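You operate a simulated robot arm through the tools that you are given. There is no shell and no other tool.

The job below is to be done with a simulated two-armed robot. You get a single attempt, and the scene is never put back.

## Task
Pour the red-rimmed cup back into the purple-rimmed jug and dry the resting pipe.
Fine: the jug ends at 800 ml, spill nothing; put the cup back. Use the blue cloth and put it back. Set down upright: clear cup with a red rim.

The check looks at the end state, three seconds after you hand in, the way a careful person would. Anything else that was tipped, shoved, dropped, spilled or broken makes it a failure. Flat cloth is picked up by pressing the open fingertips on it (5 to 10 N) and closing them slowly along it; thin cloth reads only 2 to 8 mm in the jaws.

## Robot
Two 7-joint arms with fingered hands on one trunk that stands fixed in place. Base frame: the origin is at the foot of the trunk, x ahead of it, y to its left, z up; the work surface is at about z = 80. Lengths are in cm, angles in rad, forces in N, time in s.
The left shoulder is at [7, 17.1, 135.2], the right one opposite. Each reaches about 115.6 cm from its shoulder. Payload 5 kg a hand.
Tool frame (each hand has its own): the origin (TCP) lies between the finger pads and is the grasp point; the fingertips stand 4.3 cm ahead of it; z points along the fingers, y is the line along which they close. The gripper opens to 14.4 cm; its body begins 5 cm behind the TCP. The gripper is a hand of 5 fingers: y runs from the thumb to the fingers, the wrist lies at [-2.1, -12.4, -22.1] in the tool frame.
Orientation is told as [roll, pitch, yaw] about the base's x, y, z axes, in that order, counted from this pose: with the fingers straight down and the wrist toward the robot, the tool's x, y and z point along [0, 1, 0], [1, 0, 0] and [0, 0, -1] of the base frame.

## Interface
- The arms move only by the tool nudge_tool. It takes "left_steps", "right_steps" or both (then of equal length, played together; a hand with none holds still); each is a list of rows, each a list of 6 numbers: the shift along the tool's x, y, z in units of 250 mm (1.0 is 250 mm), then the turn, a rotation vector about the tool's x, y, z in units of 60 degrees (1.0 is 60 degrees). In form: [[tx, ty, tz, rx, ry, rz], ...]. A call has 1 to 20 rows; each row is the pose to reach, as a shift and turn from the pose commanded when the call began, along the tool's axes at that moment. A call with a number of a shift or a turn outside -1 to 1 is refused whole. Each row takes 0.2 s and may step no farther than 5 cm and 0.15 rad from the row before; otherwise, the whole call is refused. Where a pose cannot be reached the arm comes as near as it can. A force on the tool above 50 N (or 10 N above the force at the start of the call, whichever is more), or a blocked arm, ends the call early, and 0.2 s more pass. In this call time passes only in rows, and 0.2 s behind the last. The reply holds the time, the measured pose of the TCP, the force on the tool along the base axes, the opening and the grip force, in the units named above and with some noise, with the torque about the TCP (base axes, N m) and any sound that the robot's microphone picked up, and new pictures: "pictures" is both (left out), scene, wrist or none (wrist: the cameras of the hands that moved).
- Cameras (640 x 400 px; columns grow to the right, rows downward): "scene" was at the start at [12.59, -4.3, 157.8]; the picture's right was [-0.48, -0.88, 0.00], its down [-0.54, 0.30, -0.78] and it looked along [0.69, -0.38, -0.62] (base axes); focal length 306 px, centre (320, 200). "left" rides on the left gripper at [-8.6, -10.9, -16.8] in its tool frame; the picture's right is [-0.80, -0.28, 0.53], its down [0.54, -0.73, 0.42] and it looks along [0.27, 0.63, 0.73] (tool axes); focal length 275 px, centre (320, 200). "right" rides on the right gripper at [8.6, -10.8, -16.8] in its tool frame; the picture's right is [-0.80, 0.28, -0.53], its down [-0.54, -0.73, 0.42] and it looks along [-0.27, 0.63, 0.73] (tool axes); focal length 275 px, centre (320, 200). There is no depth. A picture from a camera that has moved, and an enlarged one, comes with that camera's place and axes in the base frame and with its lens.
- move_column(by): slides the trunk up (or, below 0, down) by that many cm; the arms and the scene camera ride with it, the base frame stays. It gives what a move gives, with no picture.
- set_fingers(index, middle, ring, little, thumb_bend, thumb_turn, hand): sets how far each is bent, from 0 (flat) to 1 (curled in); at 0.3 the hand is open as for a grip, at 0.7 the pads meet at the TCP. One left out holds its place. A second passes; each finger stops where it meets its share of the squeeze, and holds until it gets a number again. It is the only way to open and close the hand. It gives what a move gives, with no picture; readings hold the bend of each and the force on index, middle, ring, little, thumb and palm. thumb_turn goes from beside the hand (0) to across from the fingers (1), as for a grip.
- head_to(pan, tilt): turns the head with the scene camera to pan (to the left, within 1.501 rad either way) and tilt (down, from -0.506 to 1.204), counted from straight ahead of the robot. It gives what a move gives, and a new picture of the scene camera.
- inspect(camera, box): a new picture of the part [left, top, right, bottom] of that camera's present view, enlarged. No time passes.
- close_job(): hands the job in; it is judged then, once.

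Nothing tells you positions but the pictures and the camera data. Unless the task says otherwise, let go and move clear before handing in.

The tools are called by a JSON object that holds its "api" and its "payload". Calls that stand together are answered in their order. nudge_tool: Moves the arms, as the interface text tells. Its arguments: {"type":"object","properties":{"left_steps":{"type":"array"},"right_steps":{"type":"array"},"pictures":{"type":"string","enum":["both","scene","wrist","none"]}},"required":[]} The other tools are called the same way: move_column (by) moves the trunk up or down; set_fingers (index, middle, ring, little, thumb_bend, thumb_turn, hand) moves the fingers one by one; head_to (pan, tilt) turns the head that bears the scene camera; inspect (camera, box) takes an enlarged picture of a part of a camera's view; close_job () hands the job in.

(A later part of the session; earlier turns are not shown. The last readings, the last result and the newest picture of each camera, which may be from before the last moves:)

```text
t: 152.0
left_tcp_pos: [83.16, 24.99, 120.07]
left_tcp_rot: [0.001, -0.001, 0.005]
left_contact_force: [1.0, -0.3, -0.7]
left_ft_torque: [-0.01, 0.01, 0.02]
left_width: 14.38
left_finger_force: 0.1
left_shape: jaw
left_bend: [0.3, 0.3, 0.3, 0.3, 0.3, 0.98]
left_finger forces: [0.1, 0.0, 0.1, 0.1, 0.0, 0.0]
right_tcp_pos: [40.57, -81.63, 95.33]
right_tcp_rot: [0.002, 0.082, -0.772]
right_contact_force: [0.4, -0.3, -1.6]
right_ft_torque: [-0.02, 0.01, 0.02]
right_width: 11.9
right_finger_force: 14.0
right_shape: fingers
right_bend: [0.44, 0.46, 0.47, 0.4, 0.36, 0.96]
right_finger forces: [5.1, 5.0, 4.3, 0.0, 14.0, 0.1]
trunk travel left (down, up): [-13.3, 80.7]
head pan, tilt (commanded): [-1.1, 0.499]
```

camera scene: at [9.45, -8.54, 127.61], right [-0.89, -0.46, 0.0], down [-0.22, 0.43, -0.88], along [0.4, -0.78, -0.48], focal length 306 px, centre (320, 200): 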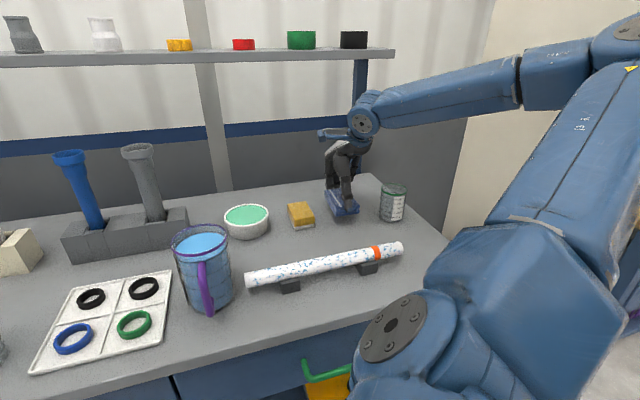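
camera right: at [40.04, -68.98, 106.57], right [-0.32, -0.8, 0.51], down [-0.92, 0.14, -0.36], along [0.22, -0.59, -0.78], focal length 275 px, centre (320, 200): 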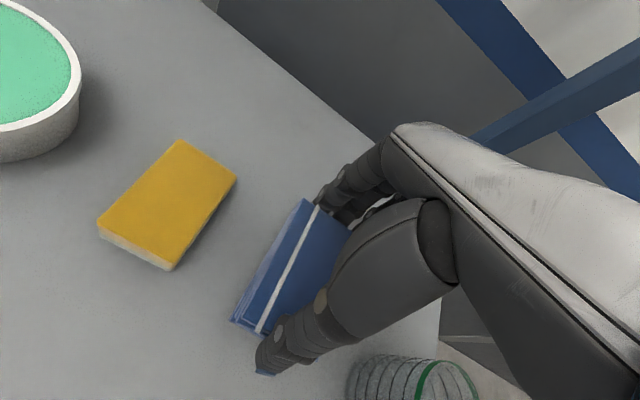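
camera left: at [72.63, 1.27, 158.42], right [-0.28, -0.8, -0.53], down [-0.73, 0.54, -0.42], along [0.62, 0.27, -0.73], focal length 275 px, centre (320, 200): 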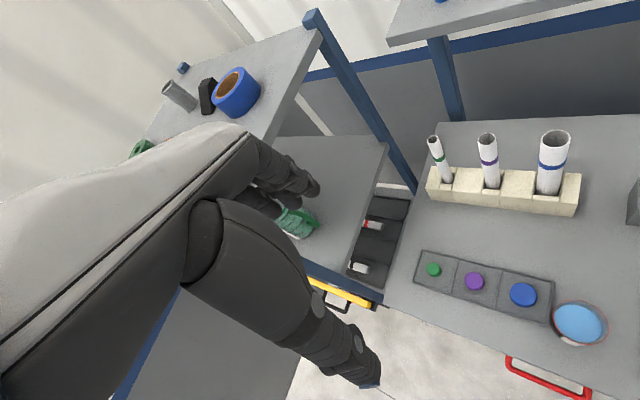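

Now I'll swing toward the pipe, tilting the hand so the wrist stays clear of the shoulder.

{"api": "nudge_tool", "payload": {"right_steps": [[0.095, -0.081, -0.011, 0.056, 0, 0], [0.191, -0.161, -0.023, 0.112, 0, 0], [0.286, -0.242, -0.034, 0.168, 0, 0], [0.381, -0.323, -0.045, 0.224, 0, 0], [0.477, -0.403, -0.057, 0.28, 0, 0], [0.572, -0.484, -0.068, 0.335, 0, 0]], "pictures": "both"}}

```text
t: 153.4
left_tcp_pos: [83.3, 24.81, 120.0]
left_tcp_rot: [0.0, 0.001, 0.006]
left_contact_force: [-0.4, -0.4, 0.5]
left_ft_torque: [0.0, 0.06, 0.0]
left_width: 14.37
left_finger_force: 0.1
left_shape: jaw
left_bend: [0.3, 0.3, 0.3, 0.3, 0.3, 0.98]
left_finger forces: [0.1, 0.0, 0.0, 0.0, 0.1, 0.0]
right_tcp_pos: [42.17, -63.18, 98.22]
right_tcp_rot: [0.002, 0.432, -0.772]
right_contact_force: [-0.5, -0.2, -1.1]
right_ft_torque: [-0.06, 0.0, 0.0]
right_width: 11.85
right_finger_force: 14.3
right_shape: fingers
right_bend: [0.44, 0.46, 0.47, 0.4, 0.36, 0.96]
right_finger forces: [5.2, 4.9, 4.2, 0.0, 13.9, 0.0]
trunk travel left (down, up): [-13.3, 80.7]
head pan, tilt (commanded): [-1.1, 0.499]
camera scene: at [9.54, -8.53, 127.6], right [-0.89, -0.46, 0.0], down [-0.22, 0.43, -0.88], along [0.4, -0.78, -0.48], focal length 306 px, centre (320, 200)
camera right: at [46.31, -55.09, 117.96], right [-0.21, -0.91, 0.36], down [-0.98, 0.19, -0.08], along [0.0, -0.37, -0.93], focal length 275 px, centre (320, 200)
```

scene: 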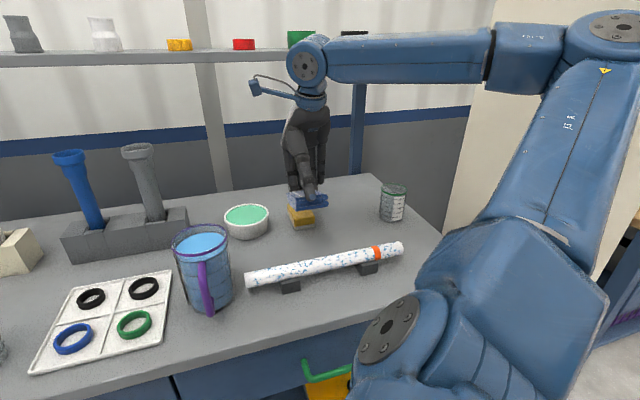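
right: 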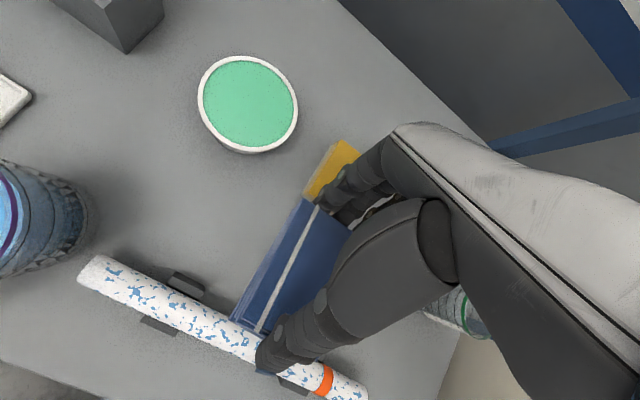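

From this top view I can locate the pipe precisely. I'll move over its left end, keeping clear of the jug, and stay a few centimetres above.

{"api": "nudge_tool", "payload": {"right_steps": [[0.102, -0.057, 0.05, 0, 0, 0], [0.203, -0.114, 0.1, 0, 0, 0], [0.305, -0.17, 0.16, 0, 0, 0], [0.406, -0.227, 0.23, 0, 0, 0], [0.508, -0.284, 0.316, 0, 0, 0]], "pictures": "both"}}

{"api": "inspect", "payload": {"camera": "right", "box": [60, 150, 400, 400]}}

{"api": "inspect", "payload": {"camera": "scene", "box": [160, 120, 320, 320]}}

```text
t: 154.6
left_tcp_pos: [83.16, 24.87, 120.01]
left_tcp_rot: [0.001, 0.002, 0.006]
left_contact_force: [-0.1, 0.5, 0.3]
left_ft_torque: [-0.03, 0.03, 0.0]
left_width: 14.38
left_finger_force: 0.0
left_shape: jaw
left_bend: [0.3, 0.3, 0.3, 0.3, 0.3, 0.98]
left_finger forces: [0.1, 0.0, 0.0, 0.1, 0.0, 0.0]
right_tcp_pos: [44.0, -47.33, 94.09]
right_tcp_rot: [0.001, 0.431, -0.773]
right_contact_force: [0.0, -0.3, -0.5]
right_ft_torque: [-0.04, 0.01, 0.01]
right_width: 11.89
right_finger_force: 14.0
right_shape: fingers
right_bend: [0.44, 0.46, 0.47, 0.4, 0.36, 0.96]
right_finger forces: [5.3, 5.0, 4.3, 0.0, 13.9, 0.0]
trunk travel left (down, up): [-13.3, 80.7]
head pan, tilt (commanded): [-1.1, 0.499]
camera scene: at [9.54, -8.54, 127.6], right [-0.89, -0.46, 0.0], down [-0.22, 0.43, -0.88], along [0.4, -0.78, -0.48], focal length 306 px, centre (320, 200)
camera right: at [48.19, -39.22, 113.86], right [-0.21, -0.91, 0.36], down [-0.98, 0.2, -0.08], along [0.0, -0.37, -0.93], focal length 275 px, centre (320, 200)
```

scene: 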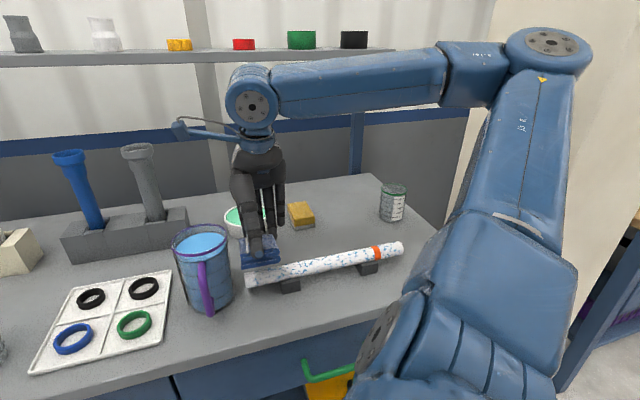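
right: 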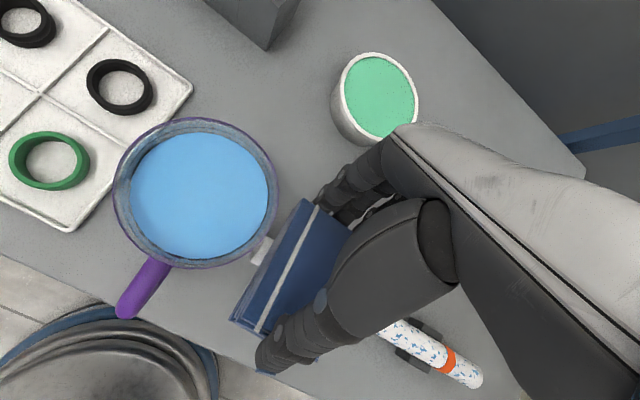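

```text
1.60 times, centred on (230, 275) of right
camera zoom: at [48.19, -39.22, 113.86], right [-0.21, -0.91, 0.36], down [-0.98, 0.2, -0.08], along [0.0, -0.37, -0.93], focal length 440 px, centre (464, 80)
```

zoom: 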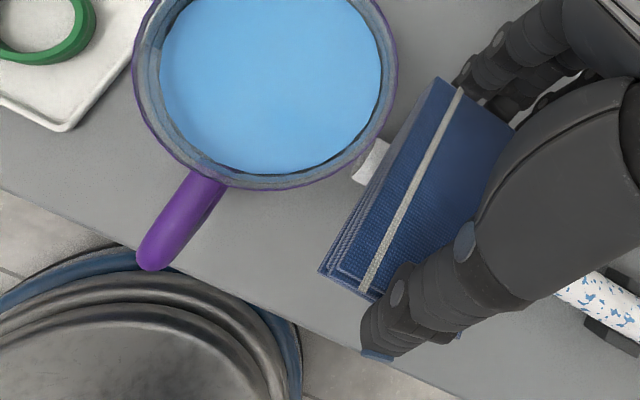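

```text
2.00 times, centred on (240, 220) of scene
camera zoom: at [9.54, -8.54, 127.6], right [-0.89, -0.46, 0.0], down [-0.22, 0.43, -0.88], along [0.4, -0.78, -0.48], focal length 611 px, centre (480, 160)
```

zoom: 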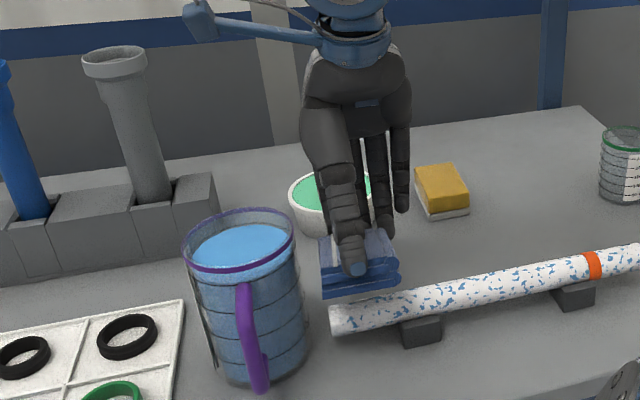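

The cloth is just above the pipe's left end with about 2 cm clearance to the jug. I'll lower it gently.

{"api": "nudge_tool", "payload": {"right_steps": [[0, 0.0167, 0.0363, 0, 0, 0], [0, 0.0335, 0.0726, 0, 0, 0], [0, 0.0452, 0.098, 0, 0, 0]], "pictures": "none"}}

{"api": "inspect", "payload": {"camera": "scene", "box": [200, 190, 320, 310]}}

```text
t: 155.4
left_tcp_pos: [83.22, 25.02, 120.09]
left_tcp_rot: [0.0, -0.002, 0.005]
left_contact_force: [0.4, -0.3, 0.5]
left_ft_torque: [0.01, 0.0, 0.03]
left_width: 14.38
left_finger_force: 0.1
left_shape: jaw
left_bend: [0.3, 0.3, 0.3, 0.3, 0.3, 0.98]
left_finger forces: [0.0, 0.0, 0.1, 0.0, 0.0, 0.0]
right_tcp_pos: [44.13, -47.21, 91.24]
right_tcp_rot: [-0.001, 0.432, -0.77]
right_contact_force: [0.4, -0.5, -1.1]
right_ft_torque: [-0.01, -0.02, -0.01]
right_width: 11.88
right_finger_force: 14.1
right_shape: fingers
right_bend: [0.44, 0.46, 0.47, 0.4, 0.36, 0.96]
right_finger forces: [5.2, 4.8, 4.3, 0.0, 13.7, 0.0]
trunk travel left (down, up): [-13.3, 80.7]
head pan, tilt (commanded): [-1.1, 0.499]
```

```text
3.33 times, centred on (260, 250) of scene
camera zoom: at [9.5, -8.58, 127.6], right [-0.89, -0.46, 0.0], down [-0.22, 0.43, -0.88], along [0.4, -0.78, -0.48], focal length 1019 px, centre (520, 33)
```

zoom: 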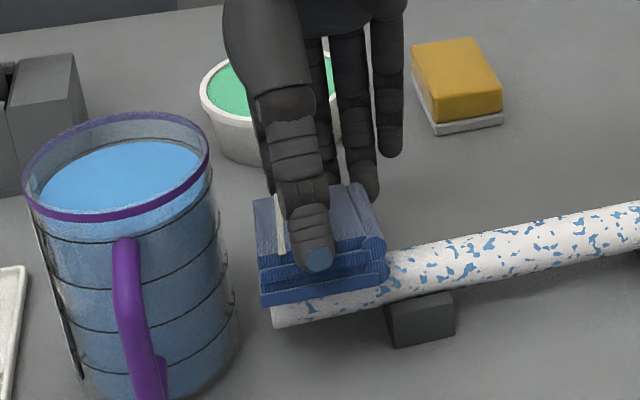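

{"api": "nudge_tool", "payload": {"right_steps": [[0, 0.005, 0.0109, 0, 0, 0], [0, 0.01, 0.0218, 0, 0, 0]], "pictures": "none"}}

```text
t: 156.0
left_tcp_pos: [83.25, 24.95, 120.09]
left_tcp_rot: [0.001, -0.001, 0.005]
left_contact_force: [-0.2, -0.4, 0.1]
left_ft_torque: [0.03, 0.01, 0.0]
left_width: 14.39
left_finger_force: 0.1
left_shape: jaw
left_bend: [0.3, 0.3, 0.3, 0.3, 0.3, 0.98]
left_finger forces: [0.1, 0.1, 0.0, 0.0, 0.0, 0.0]
right_tcp_pos: [44.12, -47.13, 90.65]
right_tcp_rot: [0.002, 0.433, -0.773]
right_contact_force: [0.2, 0.3, -1.3]
right_ft_torque: [0.02, 0.03, 0.02]
right_width: 11.88
right_finger_force: 14.2
right_shape: fingers
right_bend: [0.44, 0.46, 0.47, 0.4, 0.36, 0.96]
right_finger forces: [5.0, 4.9, 4.4, 0.0, 13.8, 0.0]
trunk travel left (down, up): [-13.3, 80.7]
head pan, tilt (commanded): [-1.1, 0.499]
```

{"api": "nudge_tool", "payload": {"right_steps": [[0, 0.005, 0.0109, 0, 0, 0], [0, 0.008, 0.0175, 0, 0, 0]], "pictures": "none"}}

```text
t: 156.6
left_tcp_pos: [83.13, 24.94, 120.09]
left_tcp_rot: [0.0, 0.002, 0.004]
left_contact_force: [-0.4, -0.2, 0.6]
left_ft_torque: [0.02, 0.01, 0.01]
left_width: 14.4
left_finger_force: 0.0
left_shape: jaw
left_bend: [0.3, 0.3, 0.3, 0.3, 0.3, 0.98]
left_finger forces: [0.0, 0.0, 0.0, 0.1, 0.1, 0.1]
right_tcp_pos: [43.95, -47.05, 90.24]
right_tcp_rot: [0.003, 0.433, -0.771]
right_contact_force: [-0.2, -0.7, 0.7]
right_ft_torque: [-0.04, -0.01, 0.02]
right_width: 11.85
right_finger_force: 14.4
right_shape: fingers
right_bend: [0.44, 0.46, 0.47, 0.4, 0.36, 0.96]
right_finger forces: [5.1, 4.9, 4.3, 0.0, 14.2, 0.0]
trunk travel left (down, up): [-13.3, 80.7]
head pan, tilt (commanded): [-1.1, 0.499]
```

{"api": "nudge_tool", "payload": {"right_steps": [[0, 0.004, 0.0087, 0, 0, 0]], "pictures": "none"}}

{"api": "inspect", "payload": {"camera": "scene", "box": [200, 190, 320, 310]}}

```text
t: 157.0
left_tcp_pos: [83.07, 25.01, 120.09]
left_tcp_rot: [0.001, 0.0, 0.005]
left_contact_force: [-0.1, -0.4, 0.1]
left_ft_torque: [0.03, 0.01, -0.02]
left_width: 14.4
left_finger_force: 0.1
left_shape: jaw
left_bend: [0.3, 0.3, 0.3, 0.3, 0.3, 0.98]
left_finger forces: [0.0, 0.0, 0.0, 0.1, 0.0, 0.1]
right_tcp_pos: [44.23, -47.2, 90.06]
right_tcp_rot: [0.002, 0.431, -0.771]
right_contact_force: [1.0, 0.2, 7.5]
right_ft_torque: [0.02, 0.19, -0.02]
right_width: 11.87
right_finger_force: 14.5
right_shape: fingers
right_bend: [0.44, 0.46, 0.47, 0.4, 0.36, 0.96]
right_finger forces: [4.4, 4.6, 4.2, 0.1, 15.6, 0.0]
trunk travel left (down, up): [-13.3, 80.7]
head pan, tilt (commanded): [-1.1, 0.499]
```

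```text
3.33 times, centred on (260, 250) of scene
camera zoom: at [9.45, -8.52, 127.63], right [-0.89, -0.46, 0.0], down [-0.22, 0.43, -0.88], along [0.4, -0.78, -0.48], focal length 1019 px, centre (520, 33)
```

zoom: 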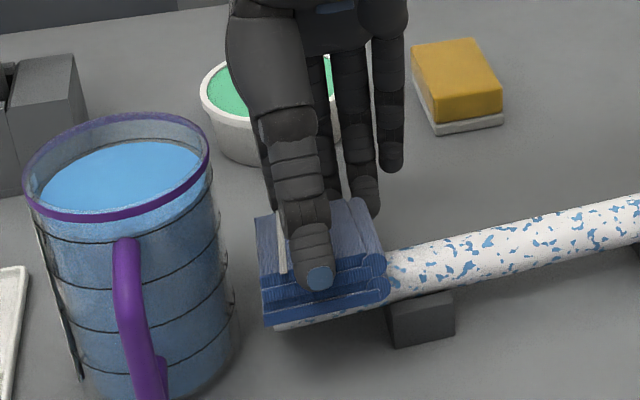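

Contact at about 8 N. I'll wipe slowly to the right for a few centimetres and see the effect.

{"api": "nudge_tool", "payload": {"right_steps": [[-0.03, 0, 0, 0, 0, 0], [-0.06, 0.0005, 0, 0, 0, 0], [-0.09, 0.001, 0, 0, 0, 0], [-0.12, 0.001, 0, 0, 0, 0], [-0.15, 0.0015, 0, 0, 0, 0], [-0.18, 0.0015, 0, 0, 0, 0]], "pictures": "both"}}

{"api": "inspect", "payload": {"camera": "scene", "box": [220, 190, 380, 310]}}

{"api": "inspect", "payload": {"camera": "right", "box": [60, 150, 400, 400]}}

```text
t: 158.4
left_tcp_pos: [83.0, 24.95, 120.19]
left_tcp_rot: [0.0, 0.001, 0.006]
left_contact_force: [-0.1, -0.3, -0.4]
left_ft_torque: [0.01, -0.01, -0.04]
left_width: 14.36
left_finger_force: 0.0
left_shape: jaw
left_bend: [0.3, 0.3, 0.3, 0.3, 0.3, 0.98]
left_finger forces: [0.0, 0.0, 0.0, 0.0, 0.1, 0.0]
right_tcp_pos: [40.86, -50.36, 90.07]
right_tcp_rot: [0.002, 0.432, -0.772]
right_contact_force: [6.6, -1.2, 12.7]
right_ft_torque: [0.14, -0.07, -0.06]
right_width: 11.91
right_finger_force: 14.7
right_shape: fingers
right_bend: [0.44, 0.46, 0.47, 0.4, 0.36, 0.95]
right_finger forces: [5.3, 4.8, 3.5, 0.0, 15.7, 0.1]
trunk travel left (down, up): [-13.3, 80.7]
head pan, tilt (commanded): [-1.1, 0.499]
camera scene: at [9.46, -8.51, 127.62], right [-0.89, -0.46, 0.0], down [-0.22, 0.43, -0.88], along [0.4, -0.78, -0.48], focal length 306 px, centre (320, 200)
camera right: at [44.96, -42.21, 109.82], right [-0.21, -0.91, 0.36], down [-0.98, 0.19, -0.08], along [0.0, -0.37, -0.93], focal length 275 px, centre (320, 200)
```

scene: 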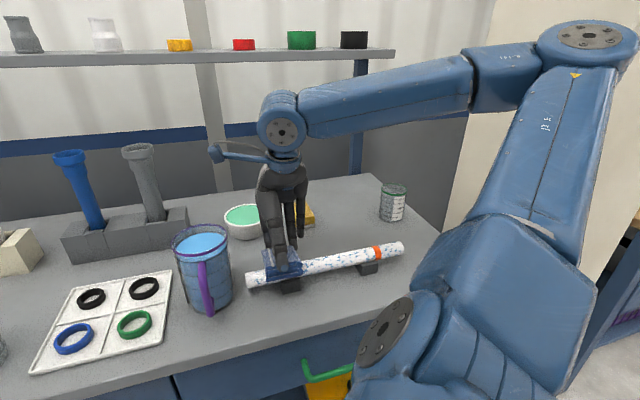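
right: 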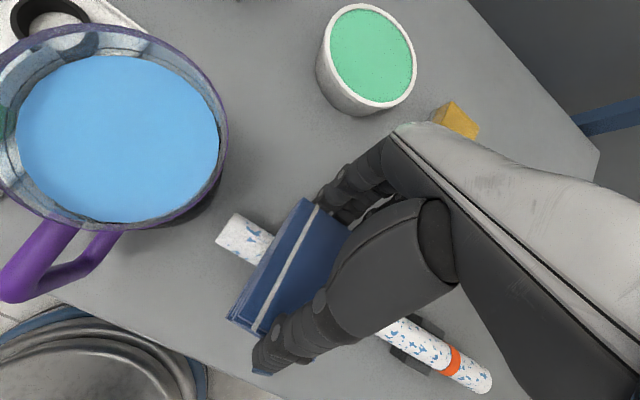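

```text
3.33 times, centred on (300, 250) of scene
camera zoom: at [9.46, -8.51, 127.62], right [-0.89, -0.46, 0.0], down [-0.22, 0.43, -0.88], along [0.4, -0.78, -0.48], focal length 1019 px, centre (387, 33)
```

zoom: 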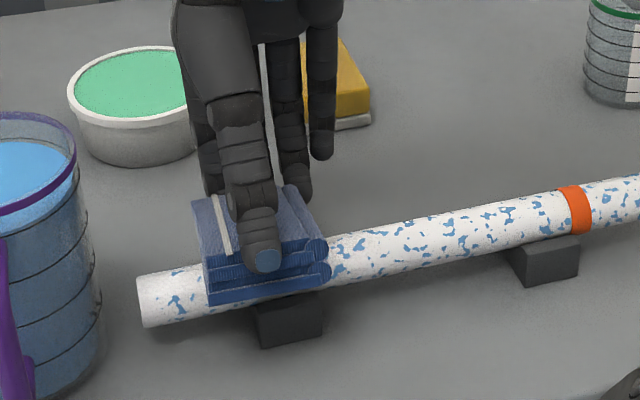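

```text
1.60 times, centred on (230, 275) of right
camera zoom: at [44.96, -42.21, 109.82], right [-0.21, -0.91, 0.36], down [-0.98, 0.19, -0.08], along [0.0, -0.37, -0.93], focal length 440 px, centre (464, 80)
```

zoom: 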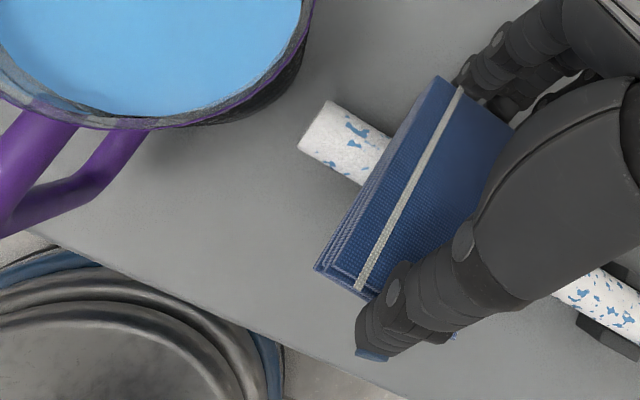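

{"api": "inspect", "payload": {"camera": "right", "box": [205, 200, 305, 280]}}

{"api": "inspect", "payload": {"camera": "scene", "box": [240, 250, 310, 295]}}

```text
5.00 times, centred on (255, 240) of right
camera zoom: at [44.96, -42.21, 109.82], right [-0.21, -0.91, 0.36], down [-0.98, 0.19, -0.08], along [0.0, -0.37, -0.93], focal length 1376 px, centre (645, 0)
```

zoom: 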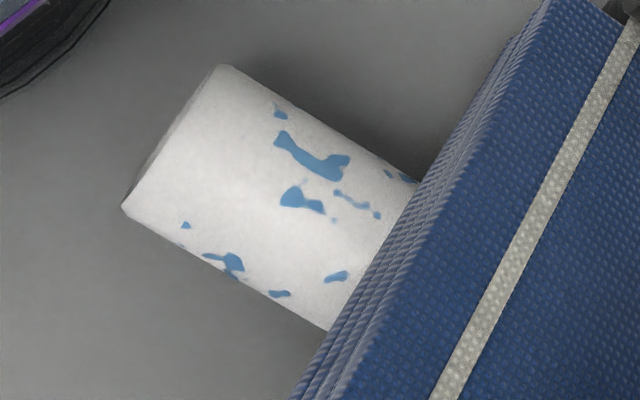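

```text
8.89 times, centred on (275, 272) of scene
camera zoom: at [9.46, -8.51, 127.62], right [-0.89, -0.46, 0.0], down [-0.22, 0.43, -0.88], along [0.4, -0.78, -0.48], focal length 2716 px, centre (720, -444)
```

zoom: 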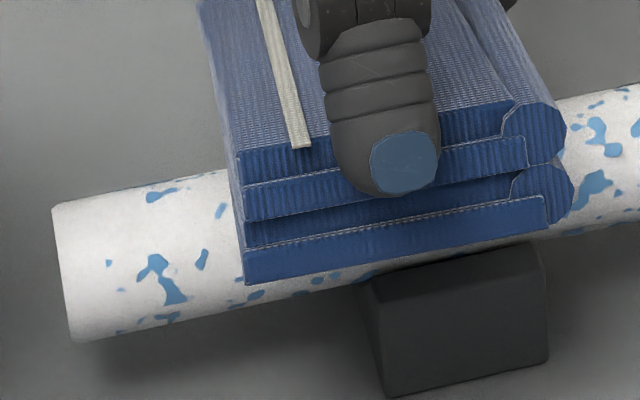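

The flecks in the wiped stretch still look similar, so I need a clearer comparison. I'll continue the wipe with slightly less pressure and then compare wiped and unwiped parts.

{"api": "nudge_tool", "payload": {"right_steps": [[-0.03, -0.0015, -0.0035, 0, 0, 0], [-0.06, -0.001, -0.0035, 0, 0, 0], [-0.09, -0.001, -0.0035, 0, 0, 0], [-0.12, -0.0005, -0.0035, 0, 0, 0], [-0.15, -0.0005, -0.0035, 0, 0, 0], [-0.18, 0, -0.0035, 0, 0, 0], [-0.21, 0, -0.0035, 0, 0, 0], [-0.24, 0.0005, -0.0035, 0, 0, 0], [-0.27, 0.001, -0.0035, 0, 0, 0], [-0.3, 0.001, -0.0035, 0, 0, 0], [-0.33, 0.0015, -0.0035, 0, 0, 0], [-0.36, 0.002, -0.0035, 0, 0, 0]], "pictures": "both"}}

{"api": "inspect", "payload": {"camera": "right", "box": [60, 120, 320, 330]}}

{"api": "inspect", "payload": {"camera": "scene", "box": [240, 220, 410, 300]}}

```text
t: 161.0
left_tcp_pos: [83.08, 24.89, 120.2]
left_tcp_rot: [-0.001, 0.0, 0.006]
left_contact_force: [-0.7, 0.0, 0.3]
left_ft_torque: [0.01, 0.02, 0.01]
left_width: 14.38
left_finger_force: 0.1
left_shape: jaw
left_bend: [0.3, 0.3, 0.3, 0.3, 0.3, 0.98]
left_finger forces: [0.0, 0.0, 0.0, 0.0, 0.1, 0.0]
right_tcp_pos: [34.54, -56.83, 90.03]
right_tcp_rot: [0.002, 0.436, -0.772]
right_contact_force: [-0.1, 0.7, 0.1]
right_ft_torque: [-0.04, -0.03, -0.01]
right_width: 11.88
right_finger_force: 14.1
right_shape: fingers
right_bend: [0.44, 0.46, 0.47, 0.4, 0.36, 0.96]
right_finger forces: [5.3, 4.7, 4.5, 0.0, 14.0, 0.0]
trunk travel left (down, up): [-13.3, 80.7]
head pan, tilt (commanded): [-1.1, 0.499]
camera scene: at [9.43, -8.58, 127.6], right [-0.89, -0.46, 0.0], down [-0.22, 0.43, -0.88], along [0.4, -0.78, -0.48], focal length 306 px, centre (320, 200)
camera right: at [38.59, -48.85, 109.86], right [-0.21, -0.91, 0.36], down [-0.98, 0.19, -0.08], along [0.0, -0.37, -0.93], focal length 275 px, centre (320, 200)
```

scene: 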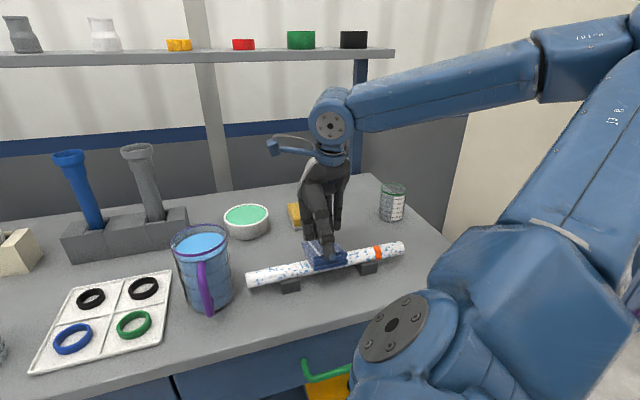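
right: 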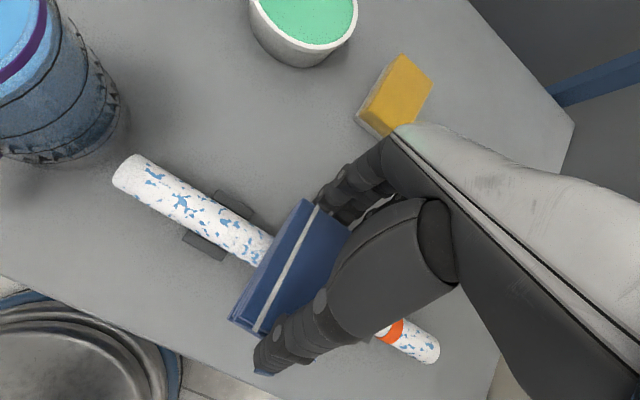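

```text
1.90 times, centred on (190, 225) of right
camera zoom: at [38.59, -48.85, 109.86], right [-0.21, -0.91, 0.36], down [-0.98, 0.19, -0.08], along [0.0, -0.37, -0.93], focal length 524 px, centre (568, 152)
```

zoom: 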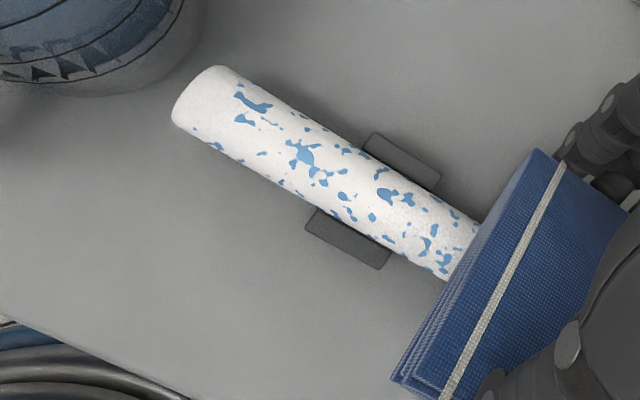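

```text
3.76 times, centred on (325, 260) of scene
camera zoom: at [9.43, -8.58, 127.6], right [-0.89, -0.46, 0.0], down [-0.22, 0.43, -0.88], along [0.4, -0.78, -0.48], focal length 1150 px, centre (301, -26)
```

zoom: 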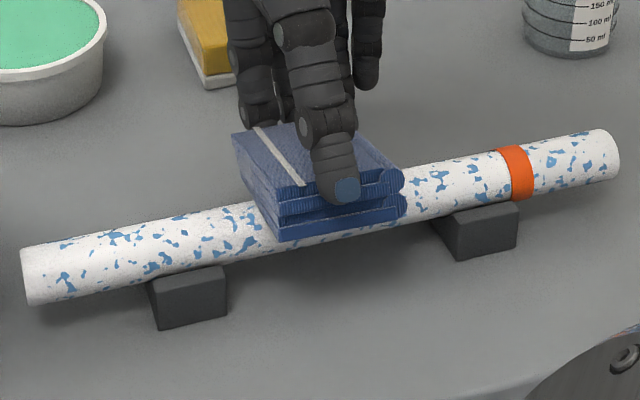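

No drying is visible yet from one light stroke. I'll press a bit more firmly and do several back-and-forth strokes over the middle, then look again.

{"api": "nudge_tool", "payload": {"right_steps": [[0, 0.0035, 0.0075, 0, 0, 0], [-0.03, 0.0035, 0.0075, 0, 0, 0], [-0.06, 0.0035, 0.0075, 0, 0, 0], [-0.09, 0.004, 0.0075, 0, 0, 0], [-0.12, 0.004, 0.0075, 0, 0, 0], [-0.15, 0.0045, 0.0075, 0, 0, 0], [-0.12, 0.004, 0.0075, 0, 0, 0], [-0.09, 0.004, 0.0075, 0, 0, 0], [-0.06, 0.0035, 0.0075, 0, 0, 0], [-0.03, 0.0035, 0.0075, 0, 0, 0], [0, 0.0035, 0.0075, 0, 0, 0], [-0.03, 0.0035, 0.0075, 0, 0, 0], [-0.06, 0.0035, 0.0075, 0, 0, 0], [-0.09, 0.004, 0.0075, 0, 0, 0], [-0.12, 0.004, 0.0075, 0, 0, 0], [-0.15, 0.0045, 0.0075, 0, 0, 0]], "pictures": "both"}}

{"api": "inspect", "payload": {"camera": "right", "box": [60, 120, 320, 330]}}

{"api": "inspect", "payload": {"camera": "scene", "box": [240, 220, 410, 300]}}

```text
t: 164.4
left_tcp_pos: [83.18, 25.01, 120.06]
left_tcp_rot: [0.001, 0.001, 0.004]
left_contact_force: [0.5, -0.3, 0.1]
left_ft_torque: [-0.02, 0.01, -0.02]
left_width: 14.4
left_finger_force: 0.0
left_shape: jaw
left_bend: [0.3, 0.3, 0.3, 0.3, 0.3, 0.98]
left_finger forces: [0.1, 0.0, 0.0, 0.0, 0.0, 0.0]
right_tcp_pos: [31.94, -59.6, 89.83]
right_tcp_rot: [0.003, 0.432, -0.772]
right_contact_force: [1.8, 0.4, 3.4]
right_ft_torque: [0.01, -0.01, -0.02]
right_width: 11.9
right_finger_force: 13.6
right_shape: fingers
right_bend: [0.44, 0.46, 0.47, 0.4, 0.36, 0.96]
right_finger forces: [5.1, 4.4, 3.9, 0.0, 13.8, 0.0]
trunk travel left (down, up): [-13.3, 80.7]
head pan, tilt (commanded): [-1.1, 0.499]
camera scene: at [9.43, -8.56, 127.6], right [-0.89, -0.46, 0.0], down [-0.22, 0.43, -0.88], along [0.4, -0.78, -0.48], focal length 306 px, centre (320, 200)
camera right: at [36.09, -51.54, 109.6], right [-0.21, -0.91, 0.36], down [-0.98, 0.19, -0.08], along [0.0, -0.37, -0.93], focal length 275 px, centre (320, 200)
```

scene: 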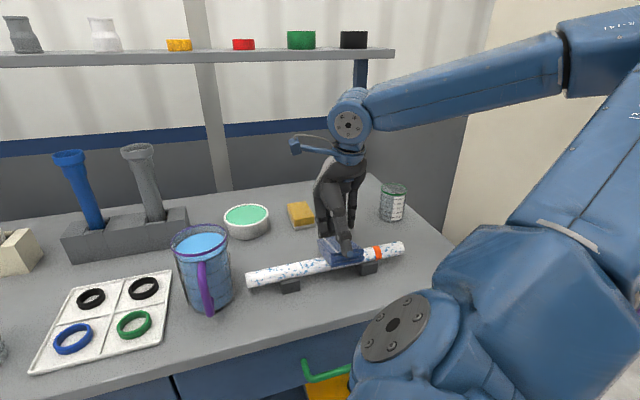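
right: 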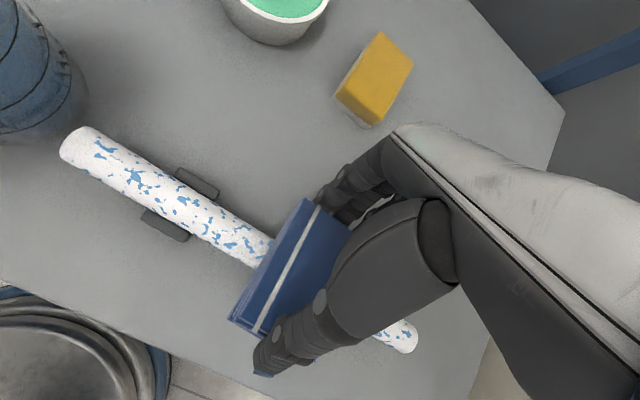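

```text
1.90 times, centred on (190, 225) of right
camera zoom: at [36.09, -51.54, 109.6], right [-0.21, -0.91, 0.36], down [-0.98, 0.19, -0.08], along [0.0, -0.37, -0.93], focal length 524 px, centre (568, 152)
```

zoom: 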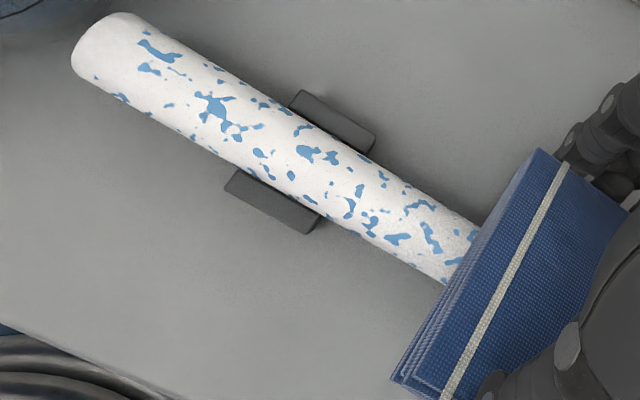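

```text
3.76 times, centred on (325, 260) of scene
camera zoom: at [9.43, -8.56, 127.6], right [-0.89, -0.46, 0.0], down [-0.22, 0.43, -0.88], along [0.4, -0.78, -0.48], focal length 1150 px, centre (301, -26)
```

zoom: 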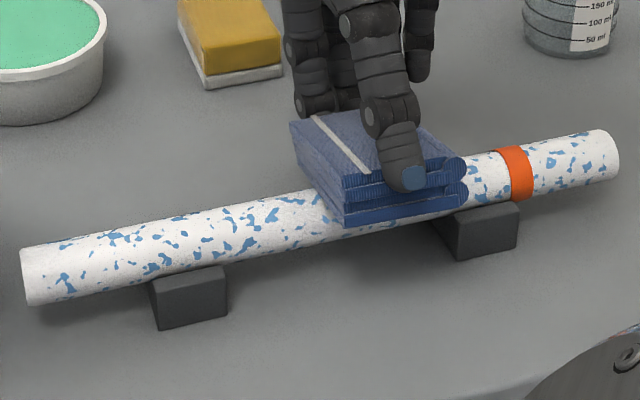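

The flecks look unchanged. I'll zoom right in on the stroked area to see whether any thin clean band exists.

{"api": "inspect", "payload": {"camera": "right", "box": [180, 190, 280, 275]}}

{"api": "inspect", "payload": {"camera": "scene", "box": [290, 230, 370, 285]}}

```text
4.71 times, centred on (230, 232) of right
camera zoom: at [36.09, -51.54, 109.6], right [-0.21, -0.91, 0.36], down [-0.98, 0.19, -0.08], along [0.0, -0.37, -0.93], focal length 1295 px, centre (744, 47)
```

zoom: 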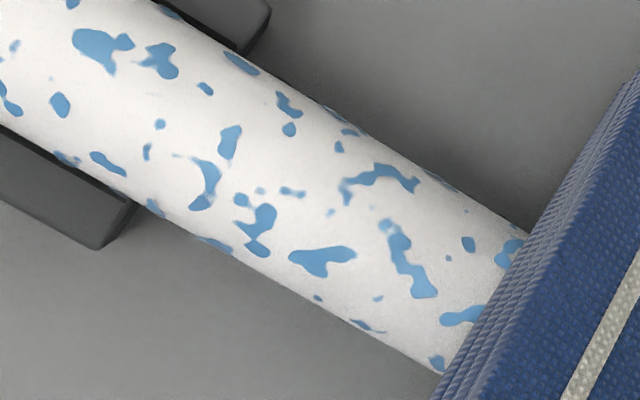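

```text
7.27 times, centred on (330, 258) of scene
camera zoom: at [9.43, -8.56, 127.6], right [-0.89, -0.46, 0.0], down [-0.22, 0.43, -0.88], along [0.4, -0.78, -0.48], focal length 2223 px, centre (247, -218)
```

zoom: 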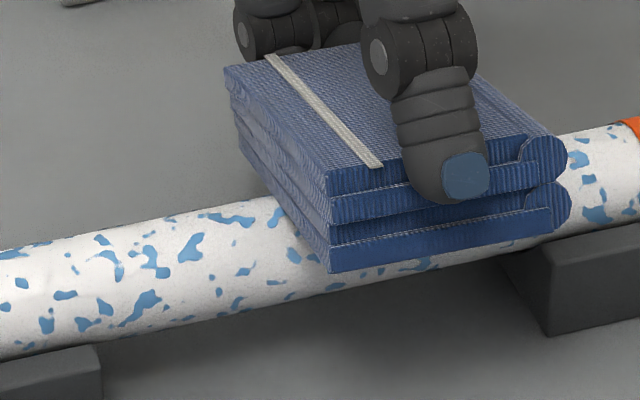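

No clean band yet. I'll strengthen the grip and try slower strokes with noticeably more pressure on one spot.

{"api": "set_fingers", "payload": {"hand": "right", "index": 0.53, "middle": 0.55, "ring": 0.56, "thumb_bend": 0.52}}

{"api": "nudge_tool", "payload": {"right_steps": [[0, 0.0025, 0.0055, 0, 0, 0], [0.015, 0.0035, 0.0075, 0, 0, 0], [0.03, 0.0035, 0.0075, 0, 0, 0], [0.045, 0.0035, 0.0075, 0, 0, 0], [0.06, 0.0035, 0.0075, 0, 0, 0], [0.045, 0.0035, 0.0075, 0, 0, 0], [0.03, 0.0035, 0.0075, 0, 0, 0], [0.015, 0.0035, 0.0075, 0, 0, 0], [0, 0.0035, 0.0075, 0, 0, 0], [-0.015, 0.0035, 0.0075, 0, 0, 0], [-0.03, 0.0035, 0.0075, 0, 0, 0], [-0.045, 0.0035, 0.0075, 0, 0, 0], [-0.06, 0.004, 0.0075, 0, 0, 0]], "pictures": "both"}}

{"api": "inspect", "payload": {"camera": "right", "box": [180, 180, 290, 275]}}

```text
t: 165.4
left_tcp_pos: [83.12, 24.89, 120.11]
left_tcp_rot: [0.001, -0.001, 0.004]
left_contact_force: [0.2, 0.3, 0.7]
left_ft_torque: [-0.02, 0.0, 0.02]
left_width: 14.4
left_finger_force: 0.1
left_shape: jaw
left_bend: [0.3, 0.3, 0.3, 0.3, 0.3, 0.98]
left_finger forces: [0.0, 0.0, 0.1, 0.0, 0.0, 0.0]
right_tcp_pos: [32.12, -59.8, 89.62]
right_tcp_rot: [0.0, 0.432, -0.771]
right_contact_force: [1.7, -2.2, 2.7]
right_ft_torque: [-0.07, -0.01, 0.02]
right_width: 11.85
right_finger_force: 21.7
right_shape: fingers
right_bend: [0.47, 0.49, 0.5, 0.4, 0.35, 0.95]
right_finger forces: [7.1, 7.9, 7.5, 0.0, 21.0, 0.0]
trunk travel left (down, up): [-13.3, 80.7]
head pan, tilt (commanded): [-1.1, 0.499]
```

```text
t: 168.2
left_tcp_pos: [83.14, 24.85, 120.09]
left_tcp_rot: [0.001, -0.001, 0.005]
left_contact_force: [-0.4, 0.5, 0.0]
left_ft_torque: [0.0, 0.01, 0.02]
left_width: 14.4
left_finger_force: 0.0
left_shape: jaw
left_bend: [0.3, 0.3, 0.3, 0.3, 0.3, 0.98]
left_finger forces: [0.1, 0.0, 0.0, 0.1, 0.1, 0.0]
right_tcp_pos: [30.96, -60.65, 89.67]
right_tcp_rot: [0.002, 0.433, -0.77]
right_contact_force: [-0.3, 0.2, -0.3]
right_ft_torque: [-0.02, -0.02, -0.03]
right_width: 11.88
right_finger_force: 20.5
right_shape: fingers
right_bend: [0.47, 0.5, 0.51, 0.4, 0.35, 0.95]
right_finger forces: [7.4, 6.9, 6.8, 0.1, 20.1, 0.0]
trunk travel left (down, up): [-13.3, 80.7]
head pan, tilt (commanded): [-1.1, 0.499]
camera scene: at [9.44, -8.58, 127.6], right [-0.89, -0.46, 0.0], down [-0.22, 0.43, -0.88], along [0.4, -0.78, -0.48], focal length 306 px, centre (320, 200)
camera right: at [35.05, -52.57, 109.5], right [-0.21, -0.91, 0.36], down [-0.98, 0.19, -0.08], along [0.0, -0.37, -0.93], focal length 275 px, centre (320, 200)
```

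scene: 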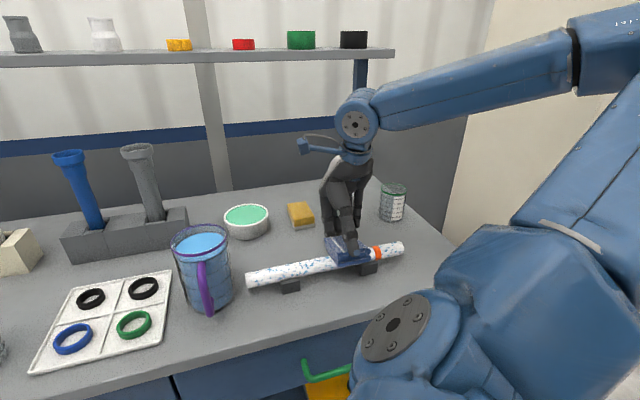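
right: 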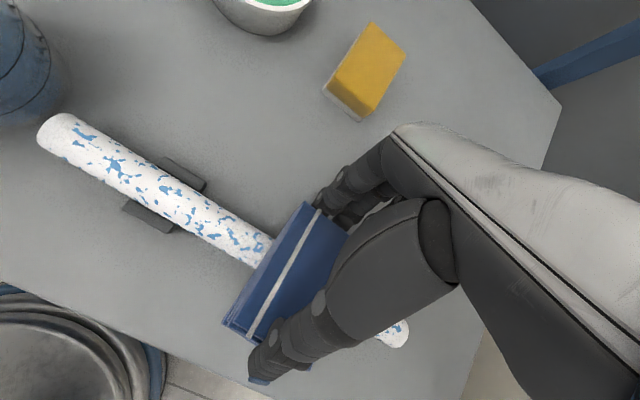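

```text
4.21 times, centred on (235, 228) of right
camera zoom: at [35.05, -52.57, 109.5], right [-0.21, -0.91, 0.36], down [-0.98, 0.19, -0.08], along [0.0, -0.37, -0.93], focal length 1159 px, centre (678, 84)
```

zoom: 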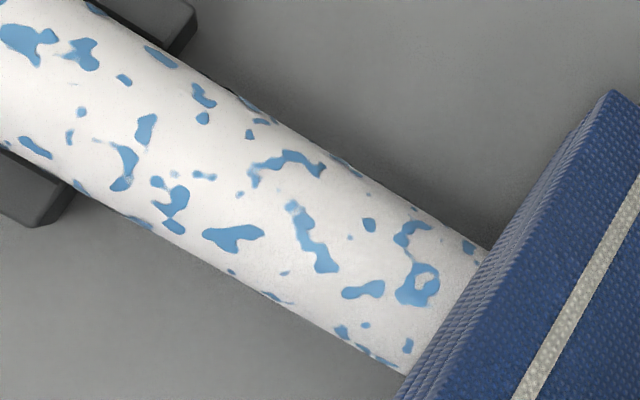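

Contact was lost during those strokes because the force dropped to zero. I'll press again to about 8 N and do slow, steady strokes while watching the force.

{"api": "nudge_tool", "payload": {"right_steps": [[0, 0.0035, 0.0075, 0, 0, 0], [0, 0.006, 0.013, 0, 0, 0]], "pictures": "none"}}

```text
t: 168.8
left_tcp_pos: [83.11, 24.91, 120.18]
left_tcp_rot: [0.001, -0.001, 0.005]
left_contact_force: [-0.2, -0.9, 0.1]
left_ft_torque: [0.01, 0.01, -0.01]
left_width: 14.35
left_finger_force: 0.1
left_shape: jaw
left_bend: [0.3, 0.3, 0.3, 0.3, 0.3, 0.98]
left_finger forces: [0.0, 0.0, 0.1, 0.0, 0.0, 0.0]
right_tcp_pos: [31.1, -60.77, 89.53]
right_tcp_rot: [0.002, 0.429, -0.771]
right_contact_force: [1.6, -3.4, 19.0]
right_ft_torque: [0.07, 0.32, 0.05]
right_width: 11.89
right_finger_force: 22.5
right_shape: fingers
right_bend: [0.48, 0.5, 0.52, 0.4, 0.35, 0.95]
right_finger forces: [6.4, 6.8, 6.2, 0.1, 25.0, 0.0]
trunk travel left (down, up): [-13.3, 80.7]
head pan, tilt (commanded): [-1.1, 0.499]
```

{"api": "nudge_tool", "payload": {"right_steps": [[0.0, -0.001, -0.0025, 0, 0, 0], [0.01, -0.001, -0.0025, 0, 0, 0], [0.02, -0.001, -0.0025, 0, 0, 0], [0.03, -0.001, -0.0025, 0, 0, 0], [0.04, -0.001, -0.0025, 0, 0, 0], [0.05, -0.001, -0.0025, 0, 0, 0], [0.06, -0.001, -0.0025, 0, 0, 0], [0.07, -0.001, -0.0025, 0, 0, 0], [0.08, -0.001, -0.0025, 0, 0, 0]], "pictures": "none"}}

{"api": "nudge_tool", "payload": {"right_steps": [[-0.01, 0, 0, 0, 0, 0], [-0.02, 0, 0, 0, 0, 0], [-0.03, 0, 0, 0, 0, 0], [-0.04, 0, 0, 0, 0, 0], [-0.05, 0, 0, 0, 0, 0], [-0.06, 0, 0, 0, 0, 0], [-0.07, 0, 0, 0, 0, 0], [-0.08, 0, 0, 0, 0, 0], [-0.1, 0, 0, 0, 0, 0], [-0.12, 0, 0, 0, 0, 0], [-0.14, 0, 0, 0, 0, 0]], "pictures": "both"}}

{"api": "inspect", "payload": {"camera": "right", "box": [180, 170, 290, 275]}}

```text
t: 170.8
left_tcp_pos: [83.15, 25.02, 120.19]
left_tcp_rot: [0.0, 0.0, 0.006]
left_contact_force: [-0.2, -0.3, -0.9]
left_ft_torque: [-0.01, 0.01, -0.01]
left_width: 14.37
left_finger_force: 0.1
left_shape: jaw
left_bend: [0.3, 0.3, 0.3, 0.3, 0.3, 0.98]
left_finger forces: [0.0, 0.0, 0.0, 0.1, 0.1, 0.1]
right_tcp_pos: [32.44, -59.13, 89.45]
right_tcp_rot: [0.003, 0.431, -0.773]
right_contact_force: [-1.1, -8.5, 18.4]
right_ft_torque: [-0.2, 0.34, 0.15]
right_width: 11.95
right_finger_force: 24.3
right_shape: fingers
right_bend: [0.48, 0.5, 0.51, 0.4, 0.34, 0.96]
right_finger forces: [7.2, 8.2, 7.4, 0.0, 25.1, 0.0]
trunk travel left (down, up): [-13.3, 80.7]
head pan, tilt (commanded): [-1.1, 0.499]
```

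```text
t: 173.2
left_tcp_pos: [83.24, 25.02, 120.12]
left_tcp_rot: [0.0, -0.001, 0.004]
left_contact_force: [-0.2, -0.5, 0.5]
left_ft_torque: [0.0, -0.02, 0.01]
left_width: 14.37
left_finger_force: 0.1
left_shape: jaw
left_bend: [0.3, 0.3, 0.3, 0.3, 0.3, 0.98]
left_finger forces: [0.0, 0.0, 0.1, 0.0, 0.0, 0.0]
right_tcp_pos: [30.04, -61.74, 89.38]
right_tcp_rot: [0.003, 0.431, -0.771]
right_contact_force: [6.0, 0.4, 12.9]
right_ft_torque: [0.13, -0.04, -0.04]
right_width: 11.92
right_finger_force: 21.0
right_shape: fingers
right_bend: [0.48, 0.5, 0.52, 0.4, 0.35, 0.95]
right_finger forces: [7.4, 6.7, 5.6, 0.0, 22.0, 0.0]
trunk travel left (down, up): [-13.3, 80.7]
head pan, tilt (commanded): [-1.1, 0.499]
camera scene: at [9.46, -8.48, 127.62], right [-0.89, -0.46, 0.0], down [-0.22, 0.43, -0.88], along [0.4, -0.78, -0.48], focal length 306 px, centre (320, 200)
camera right: at [34.08, -53.53, 109.14], right [-0.21, -0.91, 0.37], down [-0.98, 0.19, -0.08], along [0.0, -0.37, -0.93], focal length 275 px, centre (320, 200)
```

scene: 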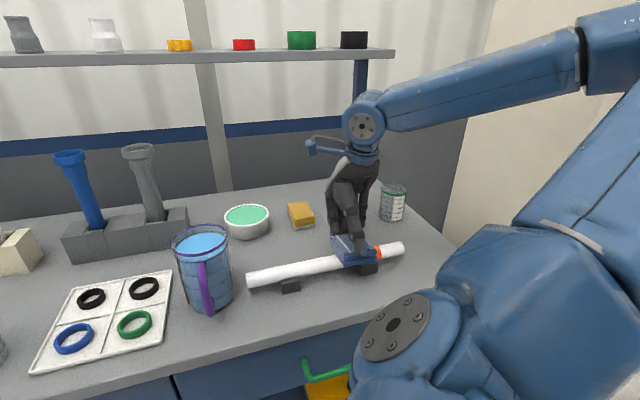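
right: 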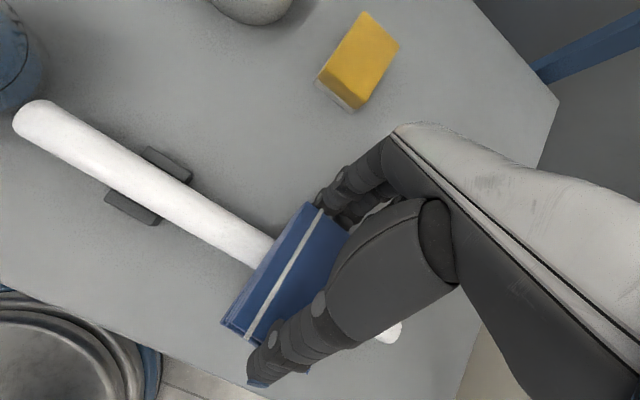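

```text
3.81 times, centred on (235, 222) of right
camera zoom: at [34.08, -53.53, 109.14], right [-0.21, -0.91, 0.37], down [-0.98, 0.19, -0.08], along [0.0, -0.37, -0.93], focal length 1049 px, centre (644, 114)
```

zoom: 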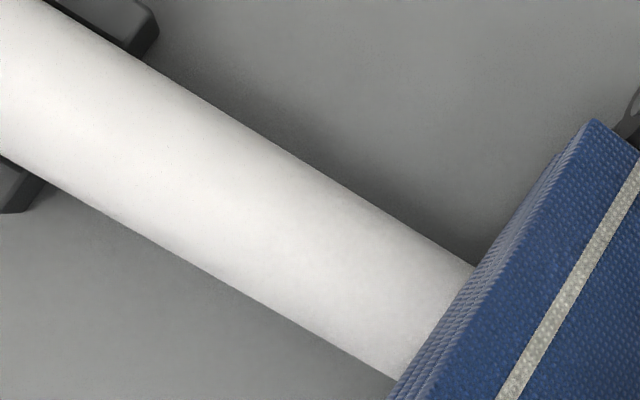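

All the flecks have vanished and the pipe is dry along its whole length. I'll lift the cloth off.

{"api": "nudge_tool", "payload": {"right_steps": [[0, -0.0167, -0.0363, 0, 0, 0], [0, -0.0335, -0.0726, 0, 0, 0], [0, -0.067, -0.145, 0, 0, 0], [0, -0.1, -0.218, 0, 0, 0], [0, -0.134, -0.29, 0, 0, 0]], "pictures": "both"}}

{"api": "inspect", "payload": {"camera": "scene", "box": [230, 220, 420, 300]}}

{"api": "inspect", "payload": {"camera": "right", "box": [0, 100, 440, 400]}}

```text
t: 174.4
left_tcp_pos: [83.17, 24.88, 120.18]
left_tcp_rot: [-0.001, 0.0, 0.005]
left_contact_force: [-0.1, -0.1, -0.4]
left_ft_torque: [0.0, -0.02, -0.02]
left_width: 14.38
left_finger_force: 0.1
left_shape: jaw
left_bend: [0.3, 0.3, 0.3, 0.3, 0.3, 0.98]
left_finger forces: [0.0, 0.0, 0.1, 0.1, 0.1, 0.0]
right_tcp_pos: [29.98, -61.78, 97.27]
right_tcp_rot: [0.001, 0.432, -0.772]
right_contact_force: [-0.5, -0.1, -0.6]
right_ft_torque: [-0.03, -0.01, -0.01]
right_width: 11.92
right_finger_force: 20.5
right_shape: fingers
right_bend: [0.47, 0.5, 0.52, 0.4, 0.35, 0.95]
right_finger forces: [7.5, 7.0, 6.4, 0.0, 19.9, 0.1]
trunk travel left (down, up): [-13.3, 80.7]
head pan, tilt (commanded): [-1.1, 0.499]
camera scene: at [9.44, -8.54, 127.61], right [-0.89, -0.46, 0.0], down [-0.22, 0.43, -0.88], along [0.4, -0.78, -0.48], focal length 306 px, centre (320, 200)
camera right: at [33.99, -53.62, 117.1], right [-0.21, -0.91, 0.36], down [-0.98, 0.19, -0.08], along [0.0, -0.37, -0.93], focal length 275 px, centre (320, 200)
```

scene: 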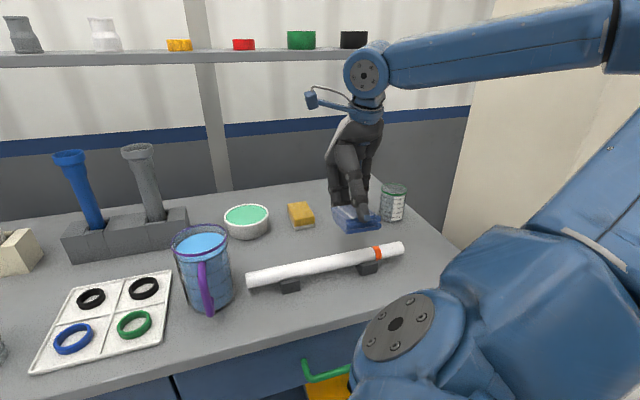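
right: 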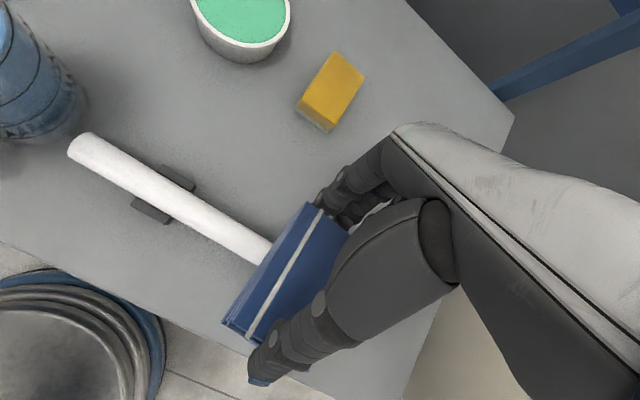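

```text
3.37 times, centred on (325, 260) of scene
camera zoom: at [9.44, -8.54, 127.61], right [-0.89, -0.46, 0.0], down [-0.22, 0.43, -0.88], along [0.4, -0.78, -0.48], focal length 1029 px, centre (303, -2)
```

zoom: 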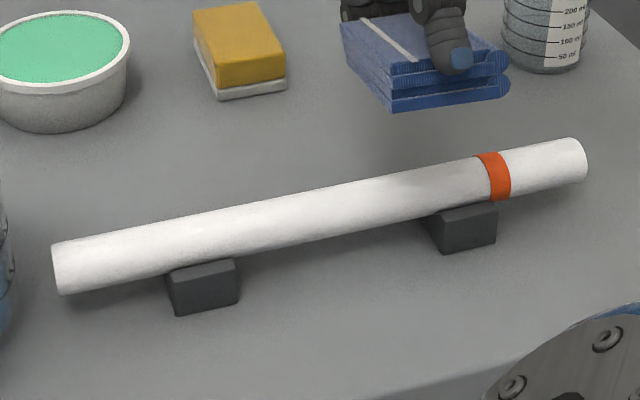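

```text
1.33 times, centred on (220, 250) of right
camera zoom: at [33.99, -53.62, 117.1], right [-0.21, -0.91, 0.36], down [-0.98, 0.19, -0.08], along [0.0, -0.37, -0.93], focal length 367 px, centre (453, 133)
```

zoom: 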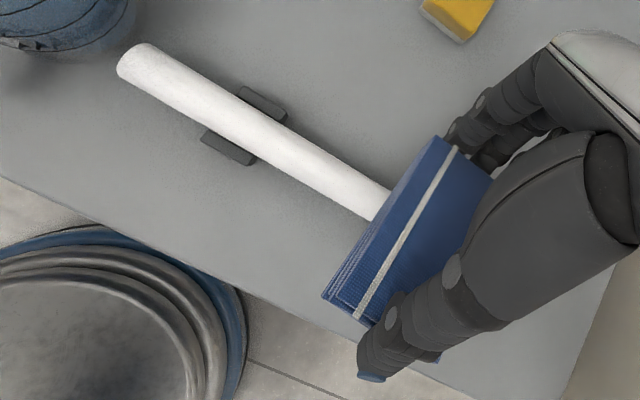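

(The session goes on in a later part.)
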